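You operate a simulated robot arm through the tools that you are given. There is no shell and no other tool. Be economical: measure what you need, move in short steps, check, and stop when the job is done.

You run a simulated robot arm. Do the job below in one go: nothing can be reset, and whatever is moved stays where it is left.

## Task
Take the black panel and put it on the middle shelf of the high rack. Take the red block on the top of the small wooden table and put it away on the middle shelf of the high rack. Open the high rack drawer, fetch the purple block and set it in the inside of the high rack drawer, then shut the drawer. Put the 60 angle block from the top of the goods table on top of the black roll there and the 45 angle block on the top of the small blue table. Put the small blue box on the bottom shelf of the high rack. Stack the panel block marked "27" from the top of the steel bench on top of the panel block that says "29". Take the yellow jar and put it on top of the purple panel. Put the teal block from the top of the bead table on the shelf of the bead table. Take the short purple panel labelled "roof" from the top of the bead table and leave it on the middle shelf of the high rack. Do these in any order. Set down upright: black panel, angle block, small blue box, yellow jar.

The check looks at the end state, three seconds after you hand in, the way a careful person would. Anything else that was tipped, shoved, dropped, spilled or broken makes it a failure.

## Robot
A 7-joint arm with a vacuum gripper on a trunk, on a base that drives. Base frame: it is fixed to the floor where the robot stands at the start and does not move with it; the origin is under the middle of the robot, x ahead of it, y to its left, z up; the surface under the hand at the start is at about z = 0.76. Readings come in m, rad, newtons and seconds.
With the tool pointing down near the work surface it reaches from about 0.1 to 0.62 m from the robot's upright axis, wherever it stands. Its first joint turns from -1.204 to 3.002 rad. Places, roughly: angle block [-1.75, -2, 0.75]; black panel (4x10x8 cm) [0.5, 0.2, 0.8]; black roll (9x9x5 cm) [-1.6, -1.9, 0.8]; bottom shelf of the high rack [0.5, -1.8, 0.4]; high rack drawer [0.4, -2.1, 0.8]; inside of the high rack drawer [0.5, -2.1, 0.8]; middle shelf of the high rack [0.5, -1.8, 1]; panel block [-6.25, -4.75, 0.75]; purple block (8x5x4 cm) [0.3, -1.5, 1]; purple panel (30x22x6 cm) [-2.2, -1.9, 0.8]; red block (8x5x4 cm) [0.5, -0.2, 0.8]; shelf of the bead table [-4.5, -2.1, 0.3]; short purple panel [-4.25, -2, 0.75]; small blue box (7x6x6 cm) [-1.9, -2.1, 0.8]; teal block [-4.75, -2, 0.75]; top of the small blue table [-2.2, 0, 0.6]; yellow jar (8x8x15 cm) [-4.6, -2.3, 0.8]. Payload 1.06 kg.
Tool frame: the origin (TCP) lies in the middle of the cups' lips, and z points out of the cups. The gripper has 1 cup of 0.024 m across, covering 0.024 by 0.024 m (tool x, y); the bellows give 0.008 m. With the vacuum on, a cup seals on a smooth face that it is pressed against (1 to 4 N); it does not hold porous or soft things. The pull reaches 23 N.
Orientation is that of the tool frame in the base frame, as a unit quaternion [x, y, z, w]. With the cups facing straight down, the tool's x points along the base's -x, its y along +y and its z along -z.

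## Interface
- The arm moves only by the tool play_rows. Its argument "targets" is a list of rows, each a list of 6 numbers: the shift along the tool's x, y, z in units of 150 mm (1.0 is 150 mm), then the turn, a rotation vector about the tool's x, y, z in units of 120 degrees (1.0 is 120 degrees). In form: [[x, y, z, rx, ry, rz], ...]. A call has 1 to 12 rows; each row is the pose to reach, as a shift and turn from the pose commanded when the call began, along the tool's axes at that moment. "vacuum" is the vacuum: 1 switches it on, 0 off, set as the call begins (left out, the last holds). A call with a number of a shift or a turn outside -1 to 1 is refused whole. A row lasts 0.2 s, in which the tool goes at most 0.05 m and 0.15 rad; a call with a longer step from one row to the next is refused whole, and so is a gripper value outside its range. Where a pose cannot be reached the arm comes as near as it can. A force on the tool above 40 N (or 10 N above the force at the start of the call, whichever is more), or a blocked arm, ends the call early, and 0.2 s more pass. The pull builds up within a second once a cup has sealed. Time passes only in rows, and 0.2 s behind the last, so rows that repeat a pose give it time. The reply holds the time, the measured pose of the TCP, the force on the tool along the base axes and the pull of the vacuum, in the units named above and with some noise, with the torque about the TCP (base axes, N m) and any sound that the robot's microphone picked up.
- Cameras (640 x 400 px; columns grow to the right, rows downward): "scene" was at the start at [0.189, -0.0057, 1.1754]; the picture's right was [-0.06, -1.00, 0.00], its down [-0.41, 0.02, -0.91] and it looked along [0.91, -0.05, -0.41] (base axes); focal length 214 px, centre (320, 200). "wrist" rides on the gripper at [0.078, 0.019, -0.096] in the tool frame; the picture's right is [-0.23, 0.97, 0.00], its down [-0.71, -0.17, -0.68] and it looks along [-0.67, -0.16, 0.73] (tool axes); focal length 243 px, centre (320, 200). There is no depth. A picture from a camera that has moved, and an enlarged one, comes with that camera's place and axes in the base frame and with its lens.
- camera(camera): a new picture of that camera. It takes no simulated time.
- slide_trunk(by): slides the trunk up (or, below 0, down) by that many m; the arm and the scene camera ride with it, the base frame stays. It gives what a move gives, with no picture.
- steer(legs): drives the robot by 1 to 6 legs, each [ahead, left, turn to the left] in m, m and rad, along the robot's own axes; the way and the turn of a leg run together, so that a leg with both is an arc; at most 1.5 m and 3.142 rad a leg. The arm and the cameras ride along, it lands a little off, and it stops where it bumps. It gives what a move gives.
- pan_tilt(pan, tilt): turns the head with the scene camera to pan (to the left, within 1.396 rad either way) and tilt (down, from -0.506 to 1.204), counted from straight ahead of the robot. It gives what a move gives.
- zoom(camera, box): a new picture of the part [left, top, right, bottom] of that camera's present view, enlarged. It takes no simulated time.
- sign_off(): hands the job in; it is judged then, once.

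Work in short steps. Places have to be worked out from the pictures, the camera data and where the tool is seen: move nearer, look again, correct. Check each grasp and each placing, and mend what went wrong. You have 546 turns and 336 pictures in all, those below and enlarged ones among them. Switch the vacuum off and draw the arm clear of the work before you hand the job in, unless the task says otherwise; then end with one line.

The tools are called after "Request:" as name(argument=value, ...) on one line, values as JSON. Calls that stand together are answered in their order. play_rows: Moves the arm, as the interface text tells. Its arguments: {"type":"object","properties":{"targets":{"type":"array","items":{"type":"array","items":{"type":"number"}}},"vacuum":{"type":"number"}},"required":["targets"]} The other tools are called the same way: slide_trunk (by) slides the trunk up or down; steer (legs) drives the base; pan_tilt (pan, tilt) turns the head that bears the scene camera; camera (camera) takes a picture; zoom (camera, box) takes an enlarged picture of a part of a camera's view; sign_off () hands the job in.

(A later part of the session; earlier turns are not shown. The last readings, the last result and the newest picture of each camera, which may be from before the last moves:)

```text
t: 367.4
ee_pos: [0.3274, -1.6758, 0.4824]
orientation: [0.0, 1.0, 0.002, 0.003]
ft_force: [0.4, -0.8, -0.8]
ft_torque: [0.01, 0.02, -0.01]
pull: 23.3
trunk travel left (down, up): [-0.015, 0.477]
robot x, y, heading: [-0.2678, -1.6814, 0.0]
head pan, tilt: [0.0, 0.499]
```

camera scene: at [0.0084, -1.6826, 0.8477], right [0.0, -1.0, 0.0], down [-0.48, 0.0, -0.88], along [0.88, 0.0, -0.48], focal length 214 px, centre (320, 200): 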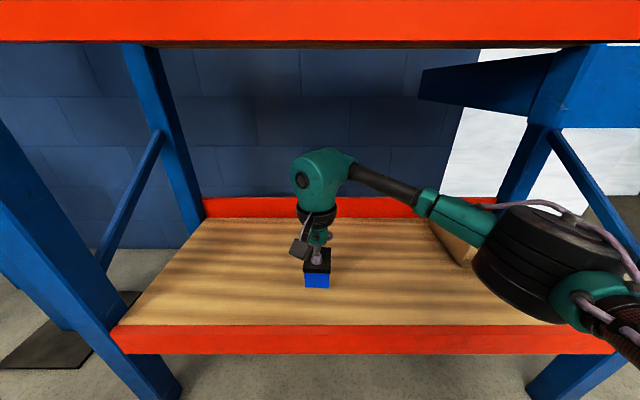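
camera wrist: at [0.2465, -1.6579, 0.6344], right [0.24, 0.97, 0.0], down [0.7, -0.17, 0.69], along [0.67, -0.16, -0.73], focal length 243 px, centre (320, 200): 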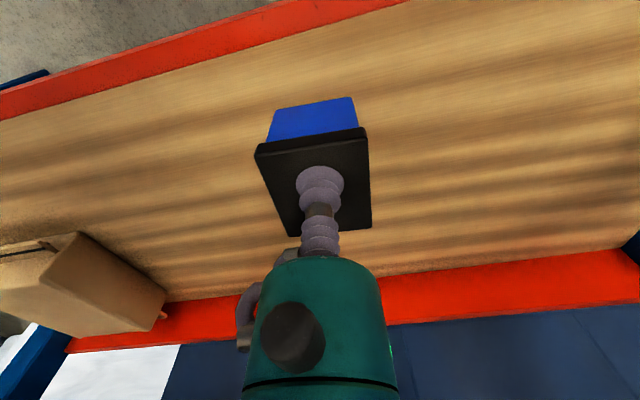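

Request:
play_rows(targets=[[0, 0, 0.02, 0, 0, 0], [0, 0, 0.04, 0, 0, 0]])

Request:
play_rows(targets=[[0, 0, 0.02, 0, 0, 0], [0, 0, 0.035, 0, 0, 0]])

```text
t: 367.9
ee_pos: [0.3275, -1.6752, 0.4756]
orientation: [0.0, 1.0, 0.001, 0.002]
ft_force: [0.6, 0.4, -0.9]
ft_torque: [0.01, -0.01, 0.0]
pull: 22.7
trunk travel left (down, up): [-0.015, 0.477]
robot x, y, heading: [-0.2713, -1.6809, -0.004]
head pan, tilt: [0.0, 0.499]
```

```text
t: 368.6
ee_pos: [0.3284, -1.6743, 0.4706]
orientation: [0.001, 1.0, 0.004, 0.003]
ft_force: [0.7, -0.3, -0.6]
ft_torque: [0.01, 0.03, 0.02]
pull: 22.6
trunk travel left (down, up): [-0.015, 0.477]
robot x, y, heading: [-0.2705, -1.6817, 0.0]
head pan, tilt: [0.0, 0.499]
```

Not touching yet at 0.4706. I'll keep going in small steps.

Request:
play_rows(targets=[[0, 0, 0.02, 0, 0, 0], [0, 0, 0.035, 0, 0, 0]])

Request:
camera(camera="wrist")

```text
t: 369.1
ee_pos: [0.3284, -1.6751, 0.4651]
orientation: [0.0, 1.0, 0.002, 0.003]
ft_force: [-0.3, 0.1, -1.0]
ft_torque: [0.02, 0.0, 0.0]
pull: 22.5
trunk travel left (down, up): [-0.015, 0.477]
robot x, y, heading: [-0.2669, -1.6829, -0.002]
head pan, tilt: [0.0, 0.499]
```

```text
212 pictures are left
camera wrist: at [0.2485, -1.6576, 0.5601], right [0.24, 0.97, 0.0], down [0.7, -0.17, 0.69], along [0.67, -0.16, -0.73], focal length 243 px, centre (320, 200)
```

wrist: 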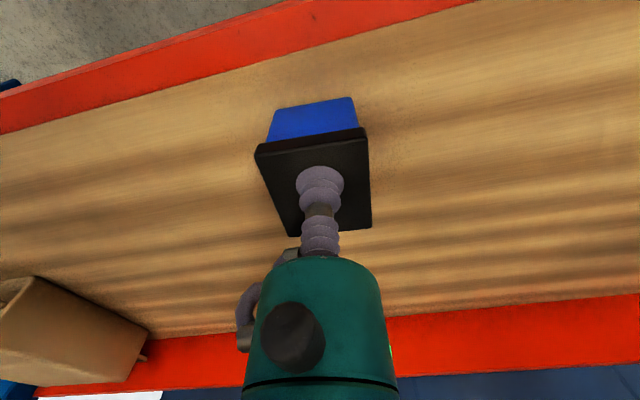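

Request:
play_rows(targets=[[0, 0, 0.02, 0, 0, 0], [0, 0, 0.035, 0, 0, 0]])

Request:
play_rows(targets=[[0, 0, 0.015, 0, 0, 0], [0, 0, 0.03, 0, 0, 0]])

```text
t: 369.8
ee_pos: [0.3283, -1.6741, 0.46]
orientation: [0.0, 1.0, 0.001, 0.002]
ft_force: [0.2, -0.4, -1.0]
ft_torque: [0.02, -0.01, -0.02]
pull: 23.3
trunk travel left (down, up): [-0.015, 0.477]
robot x, y, heading: [-0.2726, -1.6795, 0.004]
head pan, tilt: [0.0, 0.499]
```

```text
t: 370.4
ee_pos: [0.3295, -1.6748, 0.4563]
orientation: [0.0, 1.0, 0.003, 0.004]
ft_force: [-0.1, -0.3, 10.6]
ft_torque: [-0.03, 0.01, -0.02]
pull: 23.0
trunk travel left (down, up): [-0.015, 0.477]
robot x, y, heading: [-0.2713, -1.6815, 0.0]
head pan, tilt: [0.0, 0.499]
```

Contact at 0.456. I'll release, lift and retract out of the shelf.

Request:
play_rows(targets=[[0, 0, -0.01, 0, 0, 0], [0, 0, -0.01, 0, 0, 0], [0, 0, -0.01, 0, 0, 0], [0, 0, -0.01, 0, 0, 0], [0, 0, -0.01, 0, 0, 0]], vacuum=0)

Request:
play_rows(targets=[[0, 0, -0.05, 0, 0, 0], [0, 0, -0.2, 0, 0, 0], [0, 0, -0.45, 0, 0, 0], [0, 0, -0.6, 0, 0, 0], [0.25, 0, -0.6, 0, 0, 0], [0.5, 0, -0.6, 0, 0, 0], [0.75, 0, -0.6, 0, 0, 0], [1, 0, -0.6, 0, 0, 0]])

Request:
camera(camera="scene")

```text
t: 371.6
ee_pos: [0.3275, -1.6749, 0.4581]
orientation: [0.0, 1.0, 0.002, 0.002]
ft_force: [0.5, 0.5, 0.0]
ft_torque: [0.02, -0.01, 0.0]
pull: 0.1
trunk travel left (down, up): [-0.015, 0.477]
robot x, y, heading: [-0.268, -1.6822, 0.0]
head pan, tilt: [0.0, 0.499]
```

```text
t: 373.4
ee_pos: [0.1788, -1.6774, 0.5474]
orientation: [0.0, 1.0, 0.001, 0.003]
ft_force: [1.0, -0.5, -0.2]
ft_torque: [-0.02, 0.0, -0.01]
pull: 0.1
trunk travel left (down, up): [-0.015, 0.477]
robot x, y, heading: [-0.27, -1.6796, -0.001]
head pan, tilt: [0.0, 0.499]
```

```text
211 pictures are left
camera scene: at [0.0084, -1.6825, 0.8477], right [0.0, -1.0, 0.0], down [-0.48, 0.0, -0.88], along [0.88, 0.0, -0.48], focal length 214 px, centre (320, 200)
```

scene: 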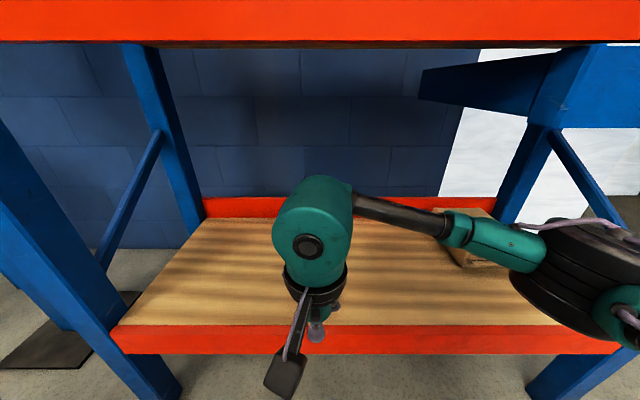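

I'll back out and verify the box, raise the trunk, then head to the bead table.

Request:
steer(legs=[[-0.5, 0, 0]])

Request:
pan_tilt(pan=0.15, tilt=0.4)

Request:
slide_trunk(by=0.42)

Request:
camera(camera="scene")

```text
t: 376.2
ee_pos: [-0.302, -1.6789, 0.5474]
orientation: [0.008, 1.0, 0.002, 0.002]
ft_force: [-0.4, 1.1, 0.6]
ft_torque: [0.02, -0.02, 0.01]
pull: 0.1
trunk travel left (down, up): [-0.015, 0.477]
robot x, y, heading: [-0.7525, -1.678, -0.009]
head pan, tilt: [0.0, 0.499]
```

```text
t: 376.9
ee_pos: [-0.3023, -1.6797, 0.5462]
orientation: [0.007, 1.0, 0.002, 0.002]
ft_force: [-0.3, -0.2, 0.4]
ft_torque: [-0.01, 0.0, 0.02]
pull: 0.0
trunk travel left (down, up): [-0.015, 0.477]
robot x, y, heading: [-0.7534, -1.6807, -0.014]
head pan, tilt: [0.15, 0.4]
```

```text
refused: 0.42 is not a number from -0.4 to 0.4
```

```text
210 pictures are left
camera scene: at [-0.472, -1.6695, 0.8568], right [0.14, -0.99, 0.0], down [-0.39, -0.05, -0.92], along [0.91, 0.12, -0.39], focal length 214 px, centre (320, 200)
```

scene: 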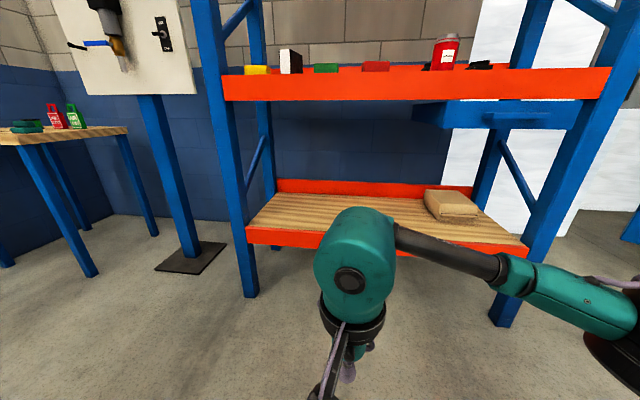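

Request:
slide_trunk(by=0.4)

Request:
camera(camera="scene")

```text
t: 380.7
ee_pos: [-0.3019, -1.6803, 0.9472]
orientation: [0.007, 1.0, 0.002, 0.002]
ft_force: [-0.4, 0.3, -0.4]
ft_torque: [-0.02, 0.0, 0.02]
pull: 0.2
trunk travel left (down, up): [-0.415, 0.077]
robot x, y, heading: [-0.7532, -1.6785, -0.015]
head pan, tilt: [0.15, 0.4]
```

```text
209 pictures are left
camera scene: at [-0.5921, -1.6678, 1.2736], right [0.14, -0.99, 0.0], down [-0.39, -0.05, -0.92], along [0.91, 0.13, -0.39], focal length 214 px, centre (320, 200)
```

scene: 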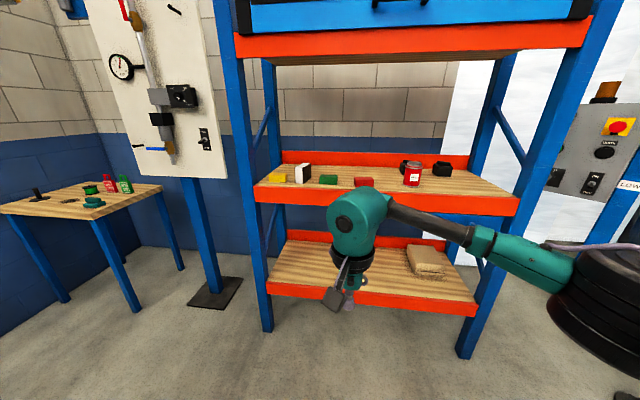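

The box is still hidden behind the hand, so I'll verify it on my return trip. Now I'll turn and drive along the y≈-1.0 lane toward the bead table.

Request:
steer(legs=[[0, 0.65, 0], [0, 0, 3.14], [1.2, 0, 0]])

Request:
pan_tilt(pan=0.2, tilt=0.3)

Request:
camera(camera="scene")

```text
t: 399.9
ee_pos: [-2.3935, -0.9927, 0.9465]
orientation: [1.0, -0.015, -0.002, 0.002]
ft_force: [0.1, 0.5, 0.1]
ft_torque: [-0.01, -0.02, -0.02]
pull: 0.0
trunk travel left (down, up): [-0.415, 0.077]
robot x, y, heading: [-1.945, -0.9994, 3.11]
head pan, tilt: [0.15, 0.4]
```

```text
t: 400.6
ee_pos: [-2.3942, -0.9942, 0.9458]
orientation: [1.0, -0.014, -0.003, 0.002]
ft_force: [0.5, -0.3, -0.7]
ft_torque: [-0.03, 0.02, 0.02]
pull: 0.1
trunk travel left (down, up): [-0.415, 0.077]
robot x, y, heading: [-1.9435, -1.0003, 3.107]
head pan, tilt: [0.201, 0.3]
```

```text
208 pictures are left
camera scene: at [-2.1034, -1.0156, 1.2828], right [-0.17, 0.99, 0.0], down [0.29, 0.05, -0.96], along [-0.94, -0.16, -0.3], focal length 214 px, centre (320, 200)
```

scene: 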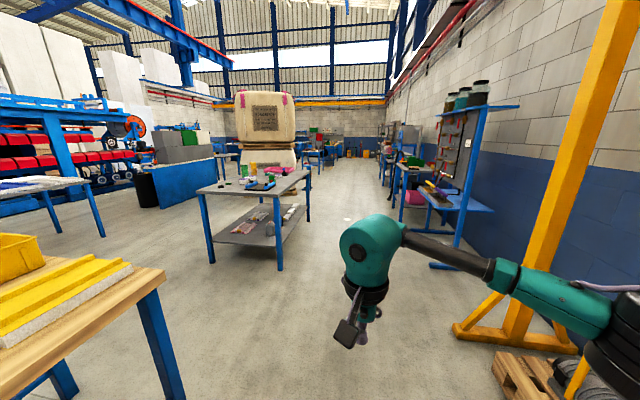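

The grey table with items on top and a lower shelf is the bead table (x≈-3.8 to -5.1, y≈-1.65 to -2.4). I'll drive closer and turn to face it.

Request:
steer(legs=[[1.4, 0.1, 0.03], [1.15, 0, 0], [0, 0, 1.57]])

Request:
pan_tilt(pan=0.1, tilt=0.45)

Request:
camera(camera="scene")

```text
t: 416.7
ee_pos: [-4.4059, -1.6401, 0.9465]
orientation: [0.678, 0.735, -0.001, 0.004]
ft_force: [0.0, -0.2, -0.9]
ft_torque: [0.0, 0.01, 0.04]
pull: 0.1
trunk travel left (down, up): [-0.415, 0.077]
robot x, y, heading: [-4.4487, -1.1912, -1.485]
head pan, tilt: [0.201, 0.3]
```

```text
t: 417.4
ee_pos: [-4.4055, -1.6395, 0.9477]
orientation: [0.677, 0.736, -0.001, 0.003]
ft_force: [-0.4, -0.2, -0.1]
ft_torque: [0.02, 0.01, 0.02]
pull: 0.1
trunk travel left (down, up): [-0.415, 0.077]
robot x, y, heading: [-4.4458, -1.1928, -1.491]
head pan, tilt: [0.099, 0.45]
```

```text
207 pictures are left
camera scene: at [-4.4253, -1.3499, 1.2689], right [-0.98, -0.18, 0.0], down [-0.08, 0.43, -0.9], along [0.16, -0.89, -0.43], focal length 214 px, centre (320, 200)
```

scene: 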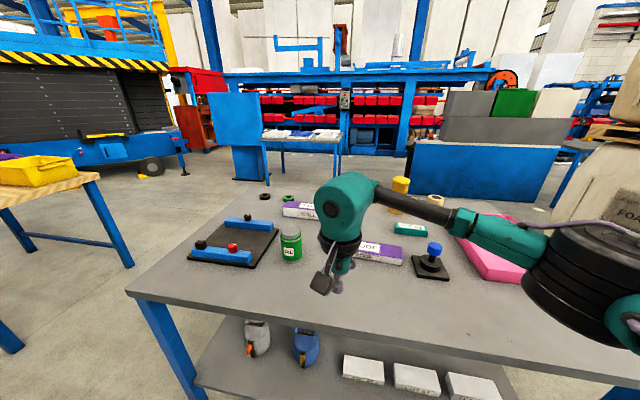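

Request:
zoom(camera="scene", box=[180, 170, 540, 300])

Request:
camera(camera="wrist")

```text
1.78 times, centred on (360, 235) of scene
camera zoom: at [-4.4253, -1.3499, 1.2689], right [-0.98, -0.18, 0.0], down [-0.08, 0.43, -0.9], along [0.16, -0.89, -0.43], focal length 381 px, centre (249, 138)
```

zoom: 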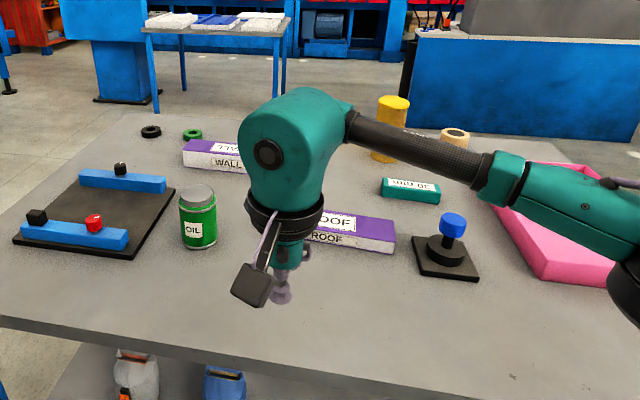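

```text
205 pictures are left
camera wrist: at [-4.3946, -1.5605, 1.0421], right [0.99, -0.16, 0.01], down [-0.12, -0.72, 0.69], along [-0.1, -0.68, -0.73], focal length 243 px, centre (320, 200)
```

wrist: 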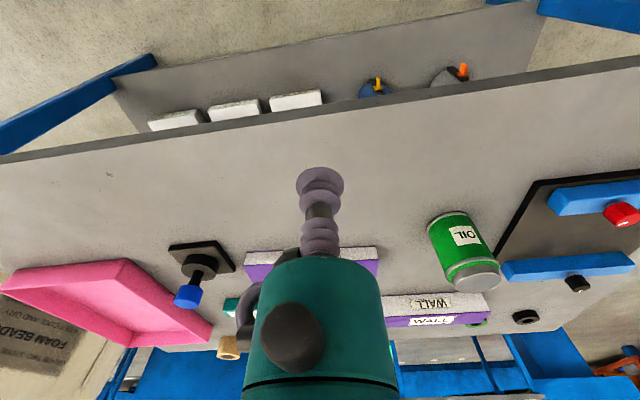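

Items identified: ROOF panel near (-4.50, -1.96), teal block near (-4.65, -2.13), yellow jar at the back near (-4.64, -2.39). ROOF first: I'll straighten and move closer.

Request:
steer(legs=[[0, 0, -0.08], [0.2, 0, 0]])

Request:
pan_tilt(pan=0.0, tilt=0.7)

Request:
camera(camera="scene")

Request:
camera(camera="wrist")

```text
t: 419.5
ee_pos: [-4.4379, -1.8406, 0.9464]
orientation: [0.705, 0.709, 0.0, 0.003]
ft_force: [0.0, -0.2, -0.7]
ft_torque: [0.03, -0.01, -0.02]
pull: 0.0
trunk travel left (down, up): [-0.415, 0.077]
robot x, y, heading: [-4.4466, -1.3888, -1.568]
head pan, tilt: [0.099, 0.45]
```

```text
t: 420.2
ee_pos: [-4.438, -1.839, 0.9477]
orientation: [0.705, 0.71, -0.001, 0.003]
ft_force: [-0.5, 0.9, -0.7]
ft_torque: [0.03, 0.0, 0.0]
pull: 0.1
trunk travel left (down, up): [-0.415, 0.077]
robot x, y, heading: [-4.4493, -1.3913, -1.558]
head pan, tilt: [0.0, 0.7]
```

```text
204 pictures are left
camera scene: at [-4.445, -1.5424, 1.2468], right [-1.0, -0.01, 0.0], down [-0.01, 0.64, -0.77], along [0.01, -0.77, -0.64], focal length 214 px, centre (320, 200)
```

scene: 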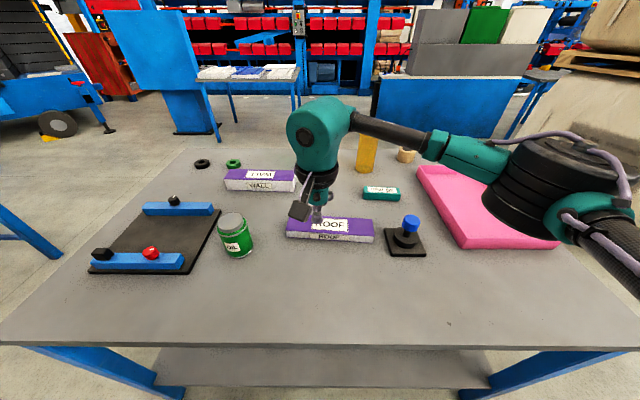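

```text
203 pictures are left
camera wrist: at [-4.4207, -1.7612, 1.0421], right [0.97, -0.23, 0.01], down [-0.17, -0.71, 0.69], along [-0.15, -0.67, -0.73], focal length 243 px, centre (320, 200)
```

wrist: 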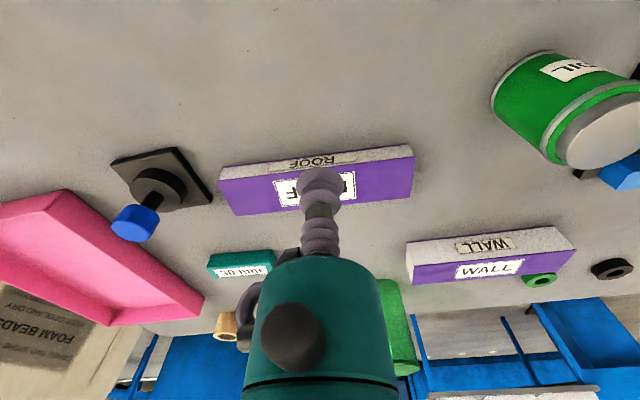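

The ROOF panel is about 23 x 8 x 5 cm, with its purple top centred at (-4.467, -1.948) and z≈0.81. I'll descend toward it.

Request:
play_rows(targets=[[-0.2, -0.06, 0.0, 0, 0, 0], [-0.45, -0.12, 0.1, 0, 0, 0], [-0.7, -0.18, 0.25, 0, 0, 0], [-0.72, -0.18, 0.5, 0, 0, 0], [-0.72, -0.18, 0.65, 0, 0, 0]], vacuum=1)

Request:
camera(camera="wrist")

Request:
zoom(camera="scene", box=[260, 150, 440, 270])

```text
t: 421.4
ee_pos: [-4.4659, -1.9489, 0.8511]
orientation: [0.704, 0.71, -0.001, 0.003]
ft_force: [-0.1, 0.9, 0.5]
ft_torque: [0.02, 0.01, 0.0]
pull: 0.2
trunk travel left (down, up): [-0.415, 0.077]
robot x, y, heading: [-4.4439, -1.39, -1.569]
head pan, tilt: [0.0, 0.7]
```

```text
202 pictures are left
camera wrist: at [-4.4482, -1.8703, 0.9455], right [0.97, -0.23, 0.0], down [-0.17, -0.71, 0.69], along [-0.15, -0.67, -0.73], focal length 243 px, centre (320, 200)
```

wrist: 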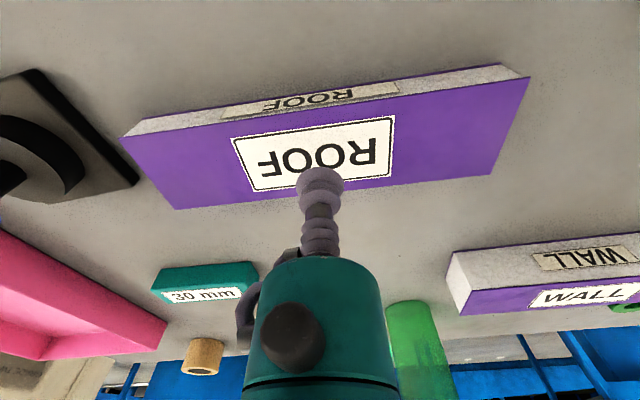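

```text
3.33 times, centred on (350, 210) of scene
camera zoom: at [-4.4451, -1.5424, 1.2467], right [-1.0, -0.01, 0.0], down [-0.01, 0.64, -0.76], along [0.01, -0.76, -0.64], focal length 715 px, centre (220, 167)
```

zoom: 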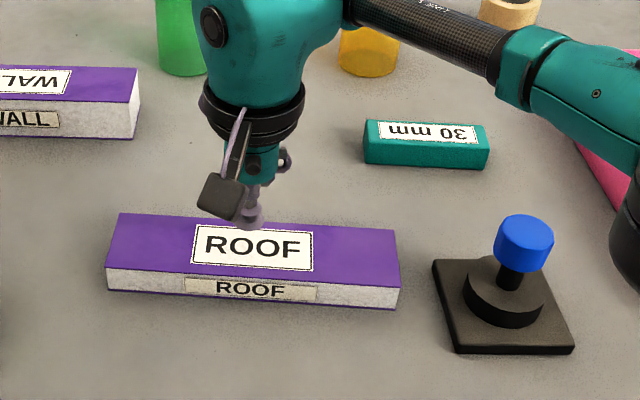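

Refined top centre is (-4.470, -1.954, 0.812). Small correction, then press.

Request:
play_rows(targets=[[-0.033, -0.027, 0.1, 0, 0, 0], [-0.033, -0.027, 0.2, 0, 0, 0], [-0.033, -0.027, 0.25, 0, 0, 0], [-0.033, -0.027, 0.28, 0, 0, 0], [-0.033, -0.027, 0.3, 0, 0, 0]])

```text
t: 422.6
ee_pos: [-4.4681, -1.9531, 0.8089]
orientation: [0.705, 0.709, -0.001, 0.005]
ft_force: [0.0, 1.4, 17.4]
ft_torque: [0.07, 0.06, -0.21]
pull: 22.9
trunk travel left (down, up): [-0.415, 0.077]
robot x, y, heading: [-4.4499, -1.3878, -1.565]
head pan, tilt: [0.0, 0.7]
```

Sealed. I'll lift straight up, check, and retract.

Request:
play_rows(targets=[[0, 0, -0.05, 0, 0, 0], [0, 0, -0.2, 0, 0, 0], [0, 0, -0.4, 0, 0, 0], [0, 0, -0.65, 0, 0, 0], [0, 0, -0.9, 0, 0, 0]])

Request:
camera(camera="wrist")

Request:
camera(camera="scene")

```text
t: 423.8
ee_pos: [-4.47, -1.9526, 0.94]
orientation: [0.705, 0.709, -0.001, 0.004]
ft_force: [1.0, -1.3, -1.1]
ft_torque: [0.0, 0.0, -0.03]
pull: 23.3
trunk travel left (down, up): [-0.415, 0.077]
robot x, y, heading: [-4.4484, -1.3883, -1.567]
head pan, tilt: [0.0, 0.7]
```

```text
200 pictures are left
camera wrist: at [-4.4526, -1.8758, 1.0352], right [0.97, -0.23, 0.01], down [-0.17, -0.71, 0.69], along [-0.15, -0.67, -0.73], focal length 243 px, centre (320, 200)
```

wrist: 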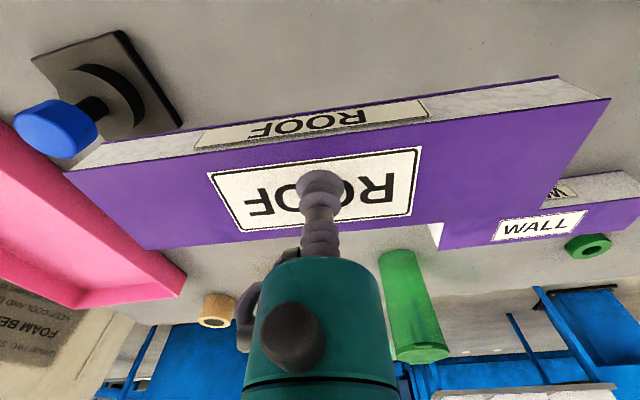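

```text
199 pictures are left
camera scene: at [-4.445, -1.5423, 1.2467], right [-1.0, -0.01, 0.0], down [-0.01, 0.64, -0.77], along [0.01, -0.77, -0.64], focal length 214 px, centre (320, 200)
```

scene: 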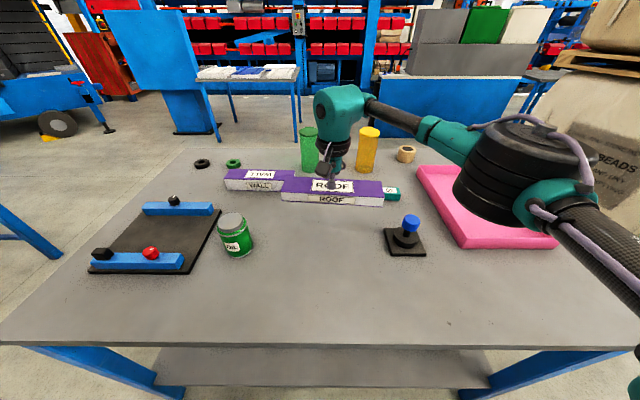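

The ROOF panel is held level. I'll raise, retract, back away and drive to the rack.

Request:
play_rows(targets=[[0, 0, -0.3, 0, 0, 0], [0.2, 0, -0.5, 0, 0, 0], [0.45, 0, -0.6, 0, 0, 0], [0.7, 0, -0.6, 0, 0, 0], [0.9, 0, -0.6, 0, 0, 0]])

Request:
steer(legs=[[-0.3, 0, 0], [0, 0, 1.57], [1.5, 0, 0], [1.5, 0, 0]])

Request:
pan_tilt(pan=-0.2, tilt=0.3)

Request:
camera(camera="scene")

```text
t: 425.0
ee_pos: [-4.4696, -1.8168, 1.0298]
orientation: [0.705, 0.71, 0.0, 0.003]
ft_force: [0.5, 0.2, -0.6]
ft_torque: [-0.05, -0.01, 0.0]
pull: 22.6
trunk travel left (down, up): [-0.415, 0.077]
robot x, y, heading: [-4.444, -1.3894, -1.567]
head pan, tilt: [0.0, 0.7]
```

```text
t: 445.1
ee_pos: [-1.0129, -1.1256, 1.028]
orientation: [0.011, 1.0, 0.002, 0.003]
ft_force: [0.5, -0.5, -0.7]
ft_torque: [-0.01, -0.02, 0.0]
pull: 22.7
trunk travel left (down, up): [-0.415, 0.077]
robot x, y, heading: [-1.439, -1.0898, -0.021]
head pan, tilt: [0.0, 0.7]
```

```text
t: 445.9
ee_pos: [-1.0129, -1.1258, 1.0298]
orientation: [0.011, 1.0, 0.002, 0.003]
ft_force: [-0.1, -0.5, -1.1]
ft_torque: [0.0, 0.02, -0.03]
pull: 22.4
trunk travel left (down, up): [-0.415, 0.077]
robot x, y, heading: [-1.442, -1.0921, -0.023]
head pan, tilt: [-0.201, 0.3]
```

```text
198 pictures are left
camera scene: at [-1.2802, -1.1146, 1.2827], right [-0.22, -0.98, 0.0], down [-0.29, 0.07, -0.95], along [0.93, -0.21, -0.3], focal length 214 px, centre (320, 200)
```

scene: 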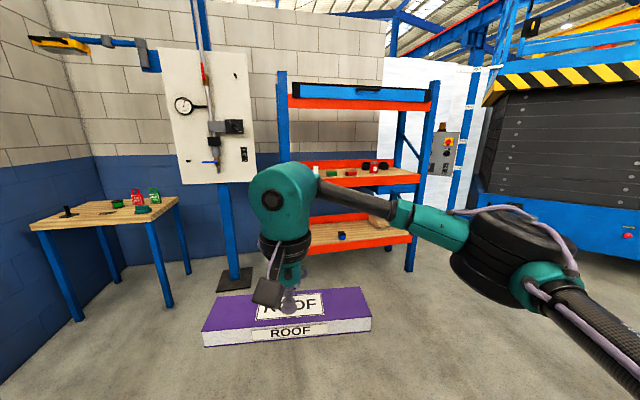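

The blue box is visible, upright on the bottom shelf. Now I'll rotate the panel 90° (long axis forward) in free space.

Request:
play_rows(targets=[[0, 0, 0, 0, 0, 0.0625], [0, 0, 0, 0, 0, 0.125], [0, 0, 0, 0, 0, 0.1875], [0, 0, 0, 0, 0, 0.25], [0, 0, 0, 0, 0, 0.3125], [0, 0, 0, 0, 0, 0.375], [0, 0, 0, 0, 0, 0.4375], [0, 0, 0, 0, 0, 0.5], [0, 0, 0, 0, 0, 0.5625], [0, 0, 0, 0, 0, 0.625], [0, 0, 0, 0, 0, 0.6875], [0, 0, 0, 0, 0, 0.75]])

Request:
steer(legs=[[0.75, 0, 0], [0, -0.7, 0.02]])

Request:
pan_tilt(pan=0.0, tilt=0.5)

Request:
camera(camera="scene")

Request:
camera(camera="wrist")

```text
t: 448.5
ee_pos: [-1.0138, -1.1268, 1.029]
orientation: [0.716, 0.698, 0.003, 0.0]
ft_force: [-0.1, -0.1, -1.1]
ft_torque: [0.0, 0.0, 0.01]
pull: 23.4
trunk travel left (down, up): [-0.415, 0.077]
robot x, y, heading: [-1.4414, -1.092, -0.02]
head pan, tilt: [-0.201, 0.3]
```

```text
t: 458.9
ee_pos: [-0.2389, -1.8161, 1.0289]
orientation: [0.699, 0.716, 0.003, 0.001]
ft_force: [0.1, 0.1, -1.1]
ft_torque: [0.01, 0.01, -0.01]
pull: 22.9
trunk travel left (down, up): [-0.415, 0.077]
robot x, y, heading: [-0.6642, -1.8029, 0.02]
head pan, tilt: [-0.201, 0.3]
```

```text
t: 459.6
ee_pos: [-0.2396, -1.8166, 1.0293]
orientation: [0.699, 0.715, 0.004, 0.001]
ft_force: [0.2, 0.7, -1.0]
ft_torque: [0.01, -0.04, -0.06]
pull: 22.9
trunk travel left (down, up): [-0.415, 0.077]
robot x, y, heading: [-0.668, -1.7989, 0.019]
head pan, tilt: [0.0, 0.499]
```

```text
197 pictures are left
camera scene: at [-0.5067, -1.7977, 1.2645], right [0.02, -1.0, 0.0], down [-0.48, -0.01, -0.88], along [0.88, 0.02, -0.48], focal length 214 px, centre (320, 200)
```

scene: 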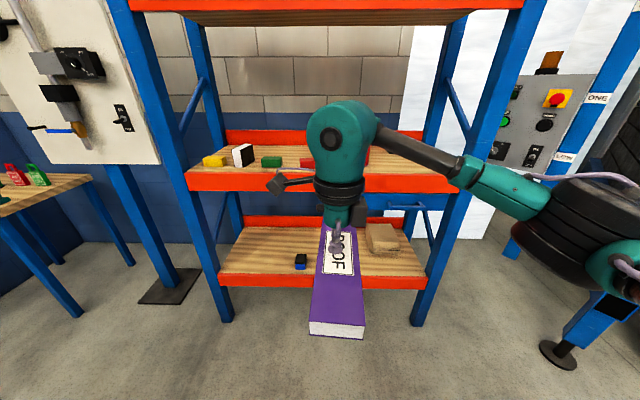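

```text
196 pictures are left
camera wrist: at [-0.2231, -1.7386, 1.1251], right [0.98, -0.21, 0.0], down [-0.16, -0.71, 0.68], along [-0.14, -0.67, -0.73], focal length 243 px, centre (320, 200)
```

wrist: 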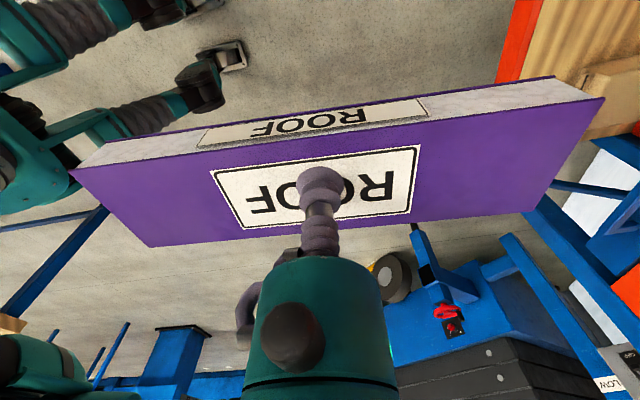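

Rotation worked and the base stays clear. I'll raise slightly, drive closer aligned with y≈-1.85, and check the gap between the red block and the grease can.

Request:
slide_trunk(by=0.07)

Request:
steer(legs=[[0, 0, -0.02], [0.2, -0.035, 0]])

Request:
pan_tilt(pan=0.0, tilt=0.6)

Request:
camera(camera="scene")

```text
t: 460.7
ee_pos: [-0.239, -1.8166, 1.0985]
orientation: [0.699, 0.715, 0.003, 0.0]
ft_force: [0.2, -0.6, -1.7]
ft_torque: [0.02, 0.01, 0.02]
pull: 22.4
trunk travel left (down, up): [-0.485, 0.007]
robot x, y, heading: [-0.6709, -1.8017, 0.025]
head pan, tilt: [0.0, 0.499]
```

```text
t: 462.6
ee_pos: [-0.0412, -1.8539, 1.0975]
orientation: [0.704, 0.711, 0.003, 0.0]
ft_force: [0.1, 0.4, -1.9]
ft_torque: [0.01, -0.01, -0.02]
pull: 22.7
trunk travel left (down, up): [-0.485, 0.007]
robot x, y, heading: [-0.4658, -1.8317, 0.01]
head pan, tilt: [0.0, 0.499]
```

```text
t: 463.3
ee_pos: [-0.0419, -1.8547, 1.0989]
orientation: [0.703, 0.711, 0.002, 0.001]
ft_force: [0.1, 0.8, -0.9]
ft_torque: [0.0, 0.02, 0.02]
pull: 23.2
trunk travel left (down, up): [-0.485, 0.007]
robot x, y, heading: [-0.4675, -1.8341, 0.015]
head pan, tilt: [0.0, 0.6]
```

```text
195 pictures are left
camera scene: at [-0.3698, -1.8321, 1.3344], right [0.01, -1.0, 0.0], down [-0.56, -0.01, -0.83], along [0.83, 0.01, -0.56], focal length 214 px, centre (320, 200)
```

scene: 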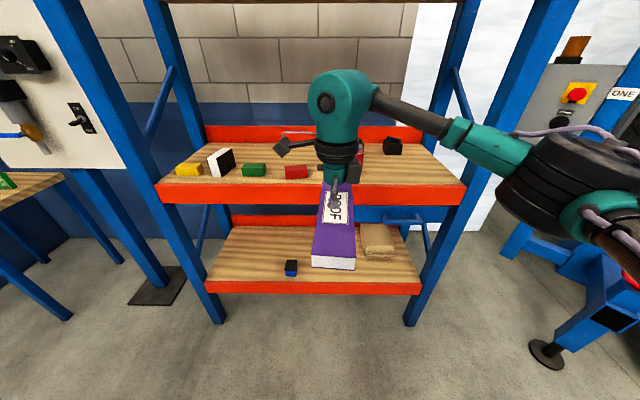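

Request:
steer(legs=[[0.17, 0, -0.01]])

Request:
camera(camera="scene")

Request:
camera(camera="wrist")

```text
t: 464.7
ee_pos: [0.1277, -1.8544, 1.1003]
orientation: [0.706, 0.708, 0.004, 0.0]
ft_force: [-0.3, -0.8, -1.2]
ft_torque: [-0.02, -0.01, -0.01]
pull: 22.5
trunk travel left (down, up): [-0.485, 0.007]
robot x, y, heading: [-0.2965, -1.831, 0.003]
head pan, tilt: [0.0, 0.6]
```

```text
194 pictures are left
camera scene: at [-0.2001, -1.8316, 1.3342], right [0.0, -1.0, 0.0], down [-0.57, 0.0, -0.82], along [0.82, 0.0, -0.57], focal length 214 px, centre (320, 200)
```

scene: 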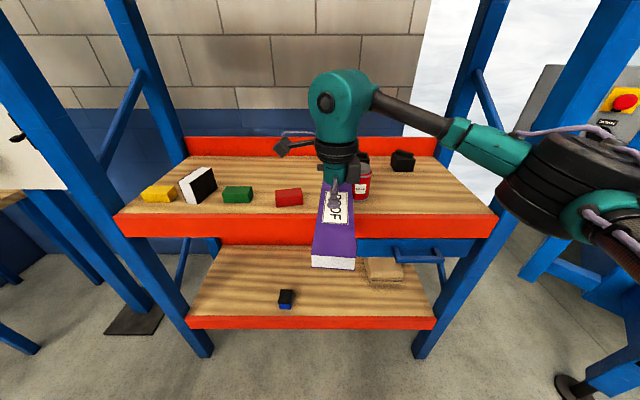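

```text
193 pictures are left
camera wrist: at [0.1448, -1.7777, 1.1948], right [0.97, -0.23, 0.0], down [-0.17, -0.71, 0.68], along [-0.15, -0.66, -0.73], focal length 243 px, centre (320, 200)
```

wrist: 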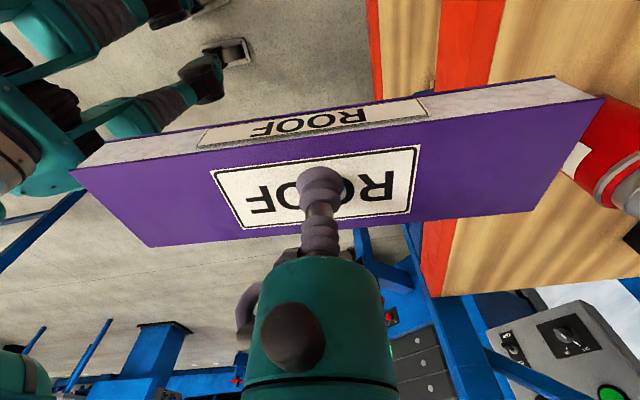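

The gap spans y -1.78 to -1.94 and my panel occupies about -1.81 to -1.90. The wrist view also shows the base barely extends ahead of the robot's centre. I'll drive 0.12 m ahead and check.

Request:
steer(legs=[[0.12, 0, 0]])

Request:
camera(camera="scene")

Request:
camera(camera="wrist")

```text
t: 466.0
ee_pos: [0.249, -1.8523, 1.0976]
orientation: [0.704, 0.71, 0.004, 0.001]
ft_force: [0.2, -0.1, -0.8]
ft_torque: [0.01, 0.0, 0.01]
pull: 22.7
trunk travel left (down, up): [-0.485, 0.007]
robot x, y, heading: [-0.1808, -1.833, 0.011]
head pan, tilt: [0.0, 0.6]
```

```text
192 pictures are left
camera scene: at [-0.0792, -1.8304, 1.3342], right [0.01, -1.0, 0.0], down [-0.57, 0.0, -0.82], along [0.82, 0.01, -0.57], focal length 214 px, centre (320, 200)
```

scene: 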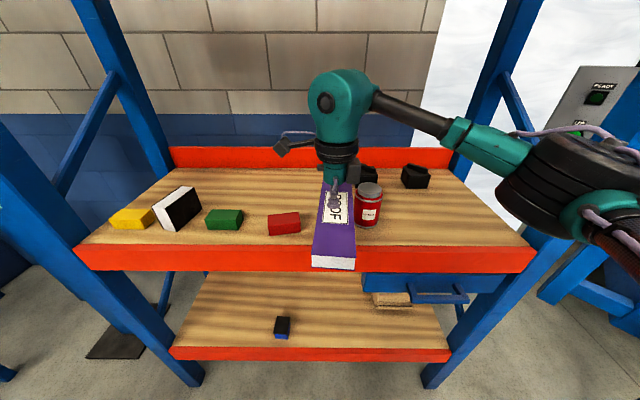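

```text
191 pictures are left
camera wrist: at [0.2654, -1.7751, 1.1947], right [0.97, -0.23, 0.0], down [-0.17, -0.71, 0.68], along [-0.15, -0.66, -0.73], focal length 243 px, centre (320, 200)
```

wrist: 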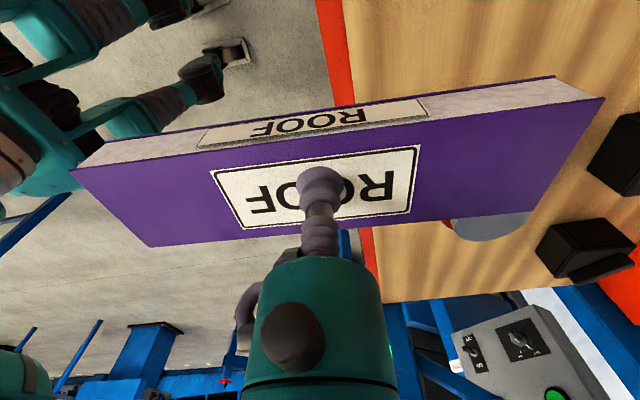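

The grease can is at y≈-1.975, clear. I'll extend the panel into the gap.

Request:
play_rows(targets=[[0, 0.2, 0, 0, 0, 0], [0, 0.4, 0, 0, 0, 0], [0, 0.6, 0, 0, 0, 0], [0, 0.75, 0, 0, 0, 0], [0, 0.9, 0, 0, 0, 0]])

Request:
camera(camera="scene")

Request:
camera(camera="wrist")

```text
t: 467.2
ee_pos: [0.3816, -1.8507, 1.1]
orientation: [0.703, 0.711, 0.003, 0.002]
ft_force: [0.5, -0.6, -1.1]
ft_torque: [-0.02, 0.01, 0.0]
pull: 22.8
trunk travel left (down, up): [-0.485, 0.007]
robot x, y, heading: [-0.1793, -1.8301, 0.01]
head pan, tilt: [0.0, 0.6]
```

```text
190 pictures are left
camera scene: at [-0.0805, -1.8294, 1.3343], right [0.01, -1.0, 0.0], down [-0.56, -0.01, -0.83], along [0.83, 0.01, -0.56], focal length 214 px, centre (320, 200)
```

scene: 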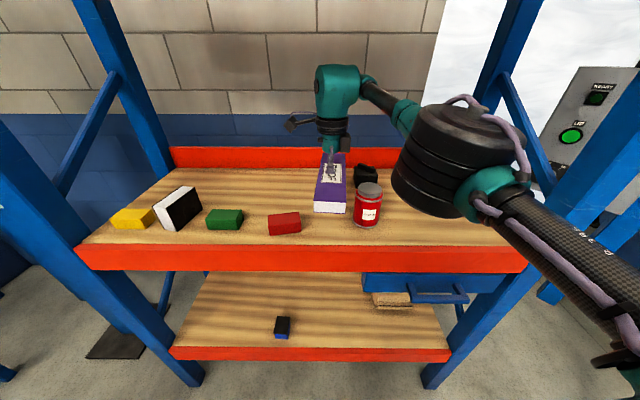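

```text
189 pictures are left
camera wrist: at [0.3982, -1.7724, 1.1965], right [0.97, -0.22, 0.01], down [-0.17, -0.71, 0.68], along [-0.15, -0.67, -0.73], focal length 243 px, centre (320, 200)
```

wrist: 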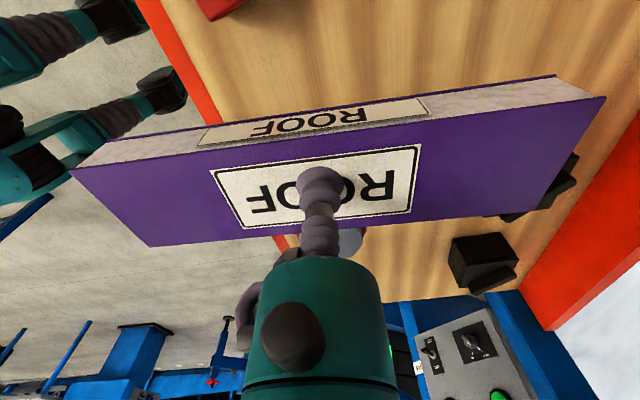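

The elbow passes near the grease can, so I'll lower in stages and watch its clearance.

Request:
play_rows(targets=[[0, 0, 0.1, 0, 0, 0], [0, 0, 0.2, 0, 0, 0], [0, 0, 0.3, 0, 0, 0]])

Request:
camera(camera="scene")

```text
t: 468.0
ee_pos: [0.3817, -1.8503, 1.0546]
orientation: [0.704, 0.71, 0.004, 0.002]
ft_force: [0.4, -0.1, -0.8]
ft_torque: [0.05, 0.02, 0.01]
pull: 22.6
trunk travel left (down, up): [-0.485, 0.007]
robot x, y, heading: [-0.1784, -1.827, 0.009]
head pan, tilt: [0.0, 0.6]
```

```text
188 pictures are left
camera scene: at [-0.0802, -1.8304, 1.3343], right [0.01, -1.0, 0.0], down [-0.57, 0.0, -0.82], along [0.82, 0.01, -0.57], focal length 214 px, centre (320, 200)
```

scene: 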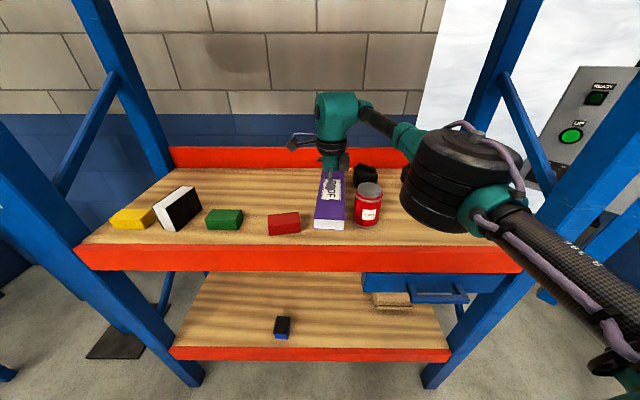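

The elbow moved away from the can. I'll continue down to just above the shelf.

Request:
play_rows(targets=[[0, 0, 0.1, 0, 0, 0], [0, 0, 0.2, 0, 0, 0], [0, 0, 0.28, 0, 0, 0]])

Request:
zoom(camera="scene", box=[240, 80, 520, 260])

```text
t: 468.8
ee_pos: [0.3815, -1.8494, 1.0123]
orientation: [0.704, 0.71, 0.004, 0.001]
ft_force: [-0.2, 0.4, -1.2]
ft_torque: [0.02, -0.01, -0.05]
pull: 23.1
trunk travel left (down, up): [-0.485, 0.007]
robot x, y, heading: [-0.1773, -1.8302, 0.012]
head pan, tilt: [0.0, 0.6]
```

```text
2.22 times, centred on (380, 170) of scene
camera zoom: at [-0.0802, -1.8304, 1.3343], right [0.01, -1.0, 0.0], down [-0.56, 0.0, -0.82], along [0.82, 0.01, -0.57], focal length 477 px, centre (187, 267)
```

zoom: 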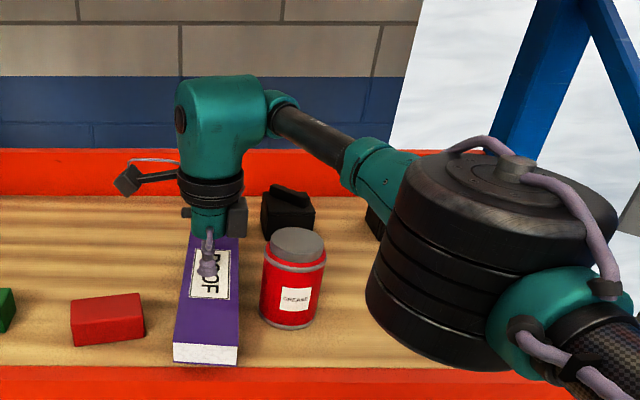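

Clear. Final small steps down.

Request:
play_rows(targets=[[0, 0, 0.02, 0, 0, 0], [0, 0, 0.04, 0, 0, 0], [0, 0, 0.055, 0, 0, 0]])

Request:
play_rows(targets=[[0, 0, 0.02, 0, 0, 0], [0, 0, 0.035, 0, 0, 0]])

```text
t: 469.6
ee_pos: [0.3832, -1.8505, 1.0047]
orientation: [0.704, 0.71, 0.003, 0.0]
ft_force: [0.0, 0.0, -0.4]
ft_torque: [0.02, -0.01, 0.01]
pull: 23.1
trunk travel left (down, up): [-0.485, 0.007]
robot x, y, heading: [-0.1793, -1.8317, 0.011]
head pan, tilt: [0.0, 0.6]
```

```text
t: 470.2
ee_pos: [0.3837, -1.8496, 0.9991]
orientation: [0.705, 0.71, 0.004, 0.0]
ft_force: [-0.4, 0.1, -1.0]
ft_torque: [0.0, -0.02, 0.04]
pull: 22.9
trunk travel left (down, up): [-0.485, 0.007]
robot x, y, heading: [-0.178, -1.8281, 0.002]
head pan, tilt: [0.0, 0.6]
```

Request:
play_rows(targets=[[0, 0, 0.02, 0, 0, 0], [0, 0, 0.035, 0, 0, 0]])

Request:
play_rows(targets=[[0, 0, 0.015, 0, 0, 0], [0, 0, 0.03, 0, 0, 0]])

```text
t: 470.8
ee_pos: [0.3828, -1.8502, 0.9927]
orientation: [0.704, 0.71, 0.003, 0.001]
ft_force: [0.2, 0.5, -1.2]
ft_torque: [0.01, -0.02, -0.01]
pull: 22.6
trunk travel left (down, up): [-0.485, 0.007]
robot x, y, heading: [-0.1789, -1.8284, 0.01]
head pan, tilt: [0.0, 0.6]
```

```text
t: 471.4
ee_pos: [0.3826, -1.8496, 0.9906]
orientation: [0.704, 0.71, 0.005, 0.002]
ft_force: [2.1, -0.3, 6.0]
ft_torque: [-0.05, 0.1, 0.11]
pull: 22.3
trunk travel left (down, up): [-0.485, 0.007]
robot x, y, heading: [-0.1807, -1.8267, 0.013]
head pan, tilt: [0.0, 0.6]
```

Contact at 0.9905. I'll release and lift.

Request:
play_rows(targets=[[0, 0, 0.01, 0, 0, 0], [0, 0, 0.01, 0, 0, 0], [0, 0, 0.01, 0, 0, 0], [0, 0, 0.005, 0, 0, 0], [0, 0, 0, 0, 0, 0]], vacuum=0)

Request:
play_rows(targets=[[0, 0, -0.05, 0, 0, 0], [0, 0, -0.2, 0, 0, 0], [0, 0, -0.45, 0, 0, 0], [0, 0, -0.7, 0, 0, 0], [0, -0.25, -0.75, 0, 0, 0], [0, -0.5, -0.75, 0, 0, 0], [0, -0.75, -0.75, 0, 0, 0], [0, -1, -0.75, 0, 0, 0]])

Request:
camera(camera="scene")

```text
t: 472.6
ee_pos: [0.3829, -1.8497, 0.9886]
orientation: [0.704, 0.71, 0.003, 0.001]
ft_force: [-0.4, -0.5, 0.6]
ft_torque: [0.0, 0.04, 0.07]
pull: 0.0
trunk travel left (down, up): [-0.485, 0.007]
robot x, y, heading: [-0.1824, -1.8297, 0.008]
head pan, tilt: [0.0, 0.6]
```

```text
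t: 474.4
ee_pos: [0.2312, -1.8528, 1.1036]
orientation: [0.705, 0.71, 0.004, 0.001]
ft_force: [1.0, 0.3, 0.0]
ft_torque: [-0.02, -0.03, 0.0]
pull: 0.0
trunk travel left (down, up): [-0.485, 0.007]
robot x, y, heading: [-0.1782, -1.8293, 0.003]
head pan, tilt: [0.0, 0.6]
```

```text
186 pictures are left
camera scene: at [-0.0808, -1.8305, 1.3344], right [0.01, -1.0, 0.0], down [-0.56, 0.0, -0.83], along [0.83, 0.01, -0.56], focal length 214 px, centre (320, 200)
```

scene: 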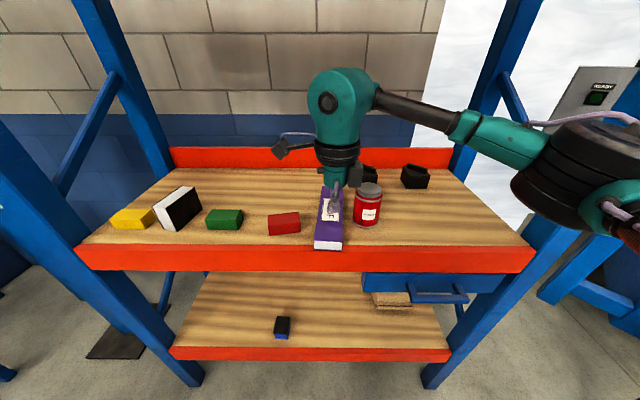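

All the rack items are in place. Now the yellow jar: I'll restore the tool yaw while backing off, then take the lane behind the goods table to the bead table's back side.

Request:
steer(legs=[[-0.6, 0, 0]])

Request:
play_rows(targets=[[0, 0, 0, 0, 0, -0.0625], [0, 0, 0, 0, 0, -0.125], [0, 0, 0, 0, 0, -0.1875], [0, 0, 0, 0, 0, -0.25], [0, 0, 0, 0, 0, -0.3125], [0, 0, 0, 0, 0, -0.375], [0, 0, 0, 0, 0, -0.4375], [0, 0, 0, 0, 0, -0.5], [0, 0, 0, 0, 0, -0.5625], [0, 0, 0, 0, 0, -0.625], [0, 0, 0, 0, 0, -0.6875], [0, 0, 0, 0, 0, -0.75]])

Request:
steer(legs=[[0, 0, 3.13], [0, 1.3, 0]])

Request:
pan_tilt(pan=0.0, tilt=0.3)

Request:
camera(camera="scene")

```text
t: 477.8
ee_pos: [-0.3688, -1.8549, 1.1031]
orientation: [0.697, 0.717, 0.005, 0.001]
ft_force: [1.2, 0.4, 0.9]
ft_torque: [0.01, -0.01, 0.01]
pull: 0.1
trunk travel left (down, up): [-0.485, 0.007]
robot x, y, heading: [-0.7774, -1.8385, 0.032]
head pan, tilt: [0.0, 0.6]
```

```text
t: 480.4
ee_pos: [-0.3682, -1.8544, 1.103]
orientation: [-0.015, 1.0, 0.002, 0.004]
ft_force: [0.0, -0.4, -0.5]
ft_torque: [0.02, -0.06, -0.03]
pull: 0.0
trunk travel left (down, up): [-0.485, 0.007]
robot x, y, heading: [-0.7826, -1.8408, 0.027]
head pan, tilt: [0.0, 0.6]
```

```text
t: 499.2
ee_pos: [-1.1641, -3.1241, 1.1022]
orientation: [1.0, 0.021, -0.003, 0.001]
ft_force: [0.0, 0.0, 1.1]
ft_torque: [0.02, 0.02, 0.01]
pull: 0.0
trunk travel left (down, up): [-0.485, 0.007]
robot x, y, heading: [-0.7545, -3.132, -3.097]
head pan, tilt: [0.0, 0.6]
```

```text
t: 500.0
ee_pos: [-1.1621, -3.1235, 1.1011]
orientation: [1.0, 0.022, -0.003, 0.001]
ft_force: [-0.9, -0.6, 0.7]
ft_torque: [0.0, 0.02, 0.01]
pull: 0.1
trunk travel left (down, up): [-0.485, 0.007]
robot x, y, heading: [-0.75, -3.1326, -3.1]
head pan, tilt: [0.0, 0.3]
```

```text
185 pictures are left
camera scene: at [-0.8541, -3.1361, 1.3617], right [-0.04, 1.0, 0.0], down [0.3, 0.01, -0.96], along [-0.95, -0.04, -0.3], focal length 214 px, centre (320, 200)
```

scene: 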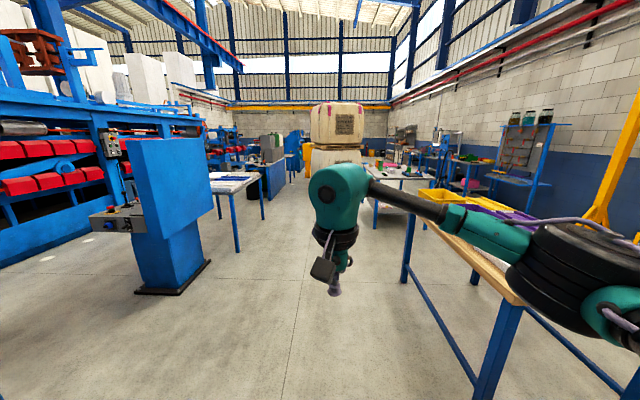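

The lane is clear. I'll drive on to x≈-4.6.

Request:
steer(legs=[[0, 0.03, -0.042], [1.5, 0, 0], [1.5, 0, 0], [0.8, 0, 0]])

Request:
steer(legs=[[0, 0, -1.57]])

Request:
pan_tilt(pan=0.0, tilt=0.5)

Request:
camera(camera="scene")

```text
t: 518.9
ee_pos: [-4.9629, -2.9743, 1.102]
orientation: [0.999, -0.038, -0.003, 0.001]
ft_force: [0.2, 0.5, 0.6]
ft_torque: [0.0, -0.01, -0.01]
pull: 0.0
trunk travel left (down, up): [-0.485, 0.007]
robot x, y, heading: [-4.5549, -3.0293, 3.072]
head pan, tilt: [0.0, 0.3]
```

```text
t: 523.2
ee_pos: [-4.4832, -2.6262, 1.101]
orientation: [-0.664, 0.748, 0.003, 0.001]
ft_force: [0.0, 0.5, -1.0]
ft_torque: [-0.02, -0.01, 0.03]
pull: 0.1
trunk travel left (down, up): [-0.485, 0.007]
robot x, y, heading: [-4.5575, -3.0281, 1.455]
head pan, tilt: [0.0, 0.3]
```

```text
t: 524.0
ee_pos: [-4.4838, -2.6262, 1.1019]
orientation: [-0.663, 0.748, 0.003, 0.001]
ft_force: [-0.5, 1.0, -0.3]
ft_torque: [-0.01, -0.03, 0.01]
pull: 0.0
trunk travel left (down, up): [-0.485, 0.007]
robot x, y, heading: [-4.5561, -3.0298, 1.452]
head pan, tilt: [0.0, 0.499]
```

```text
184 pictures are left
camera scene: at [-4.5438, -2.9316, 1.3435], right [0.99, -0.12, 0.0], down [-0.06, -0.47, -0.88], along [0.1, 0.87, -0.48], focal length 214 px, centre (320, 200)
```

scene: 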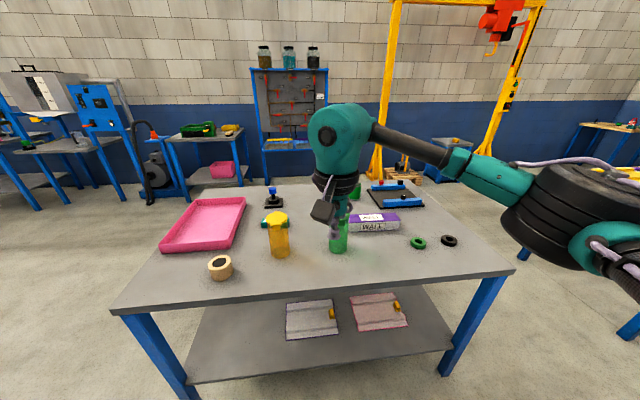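

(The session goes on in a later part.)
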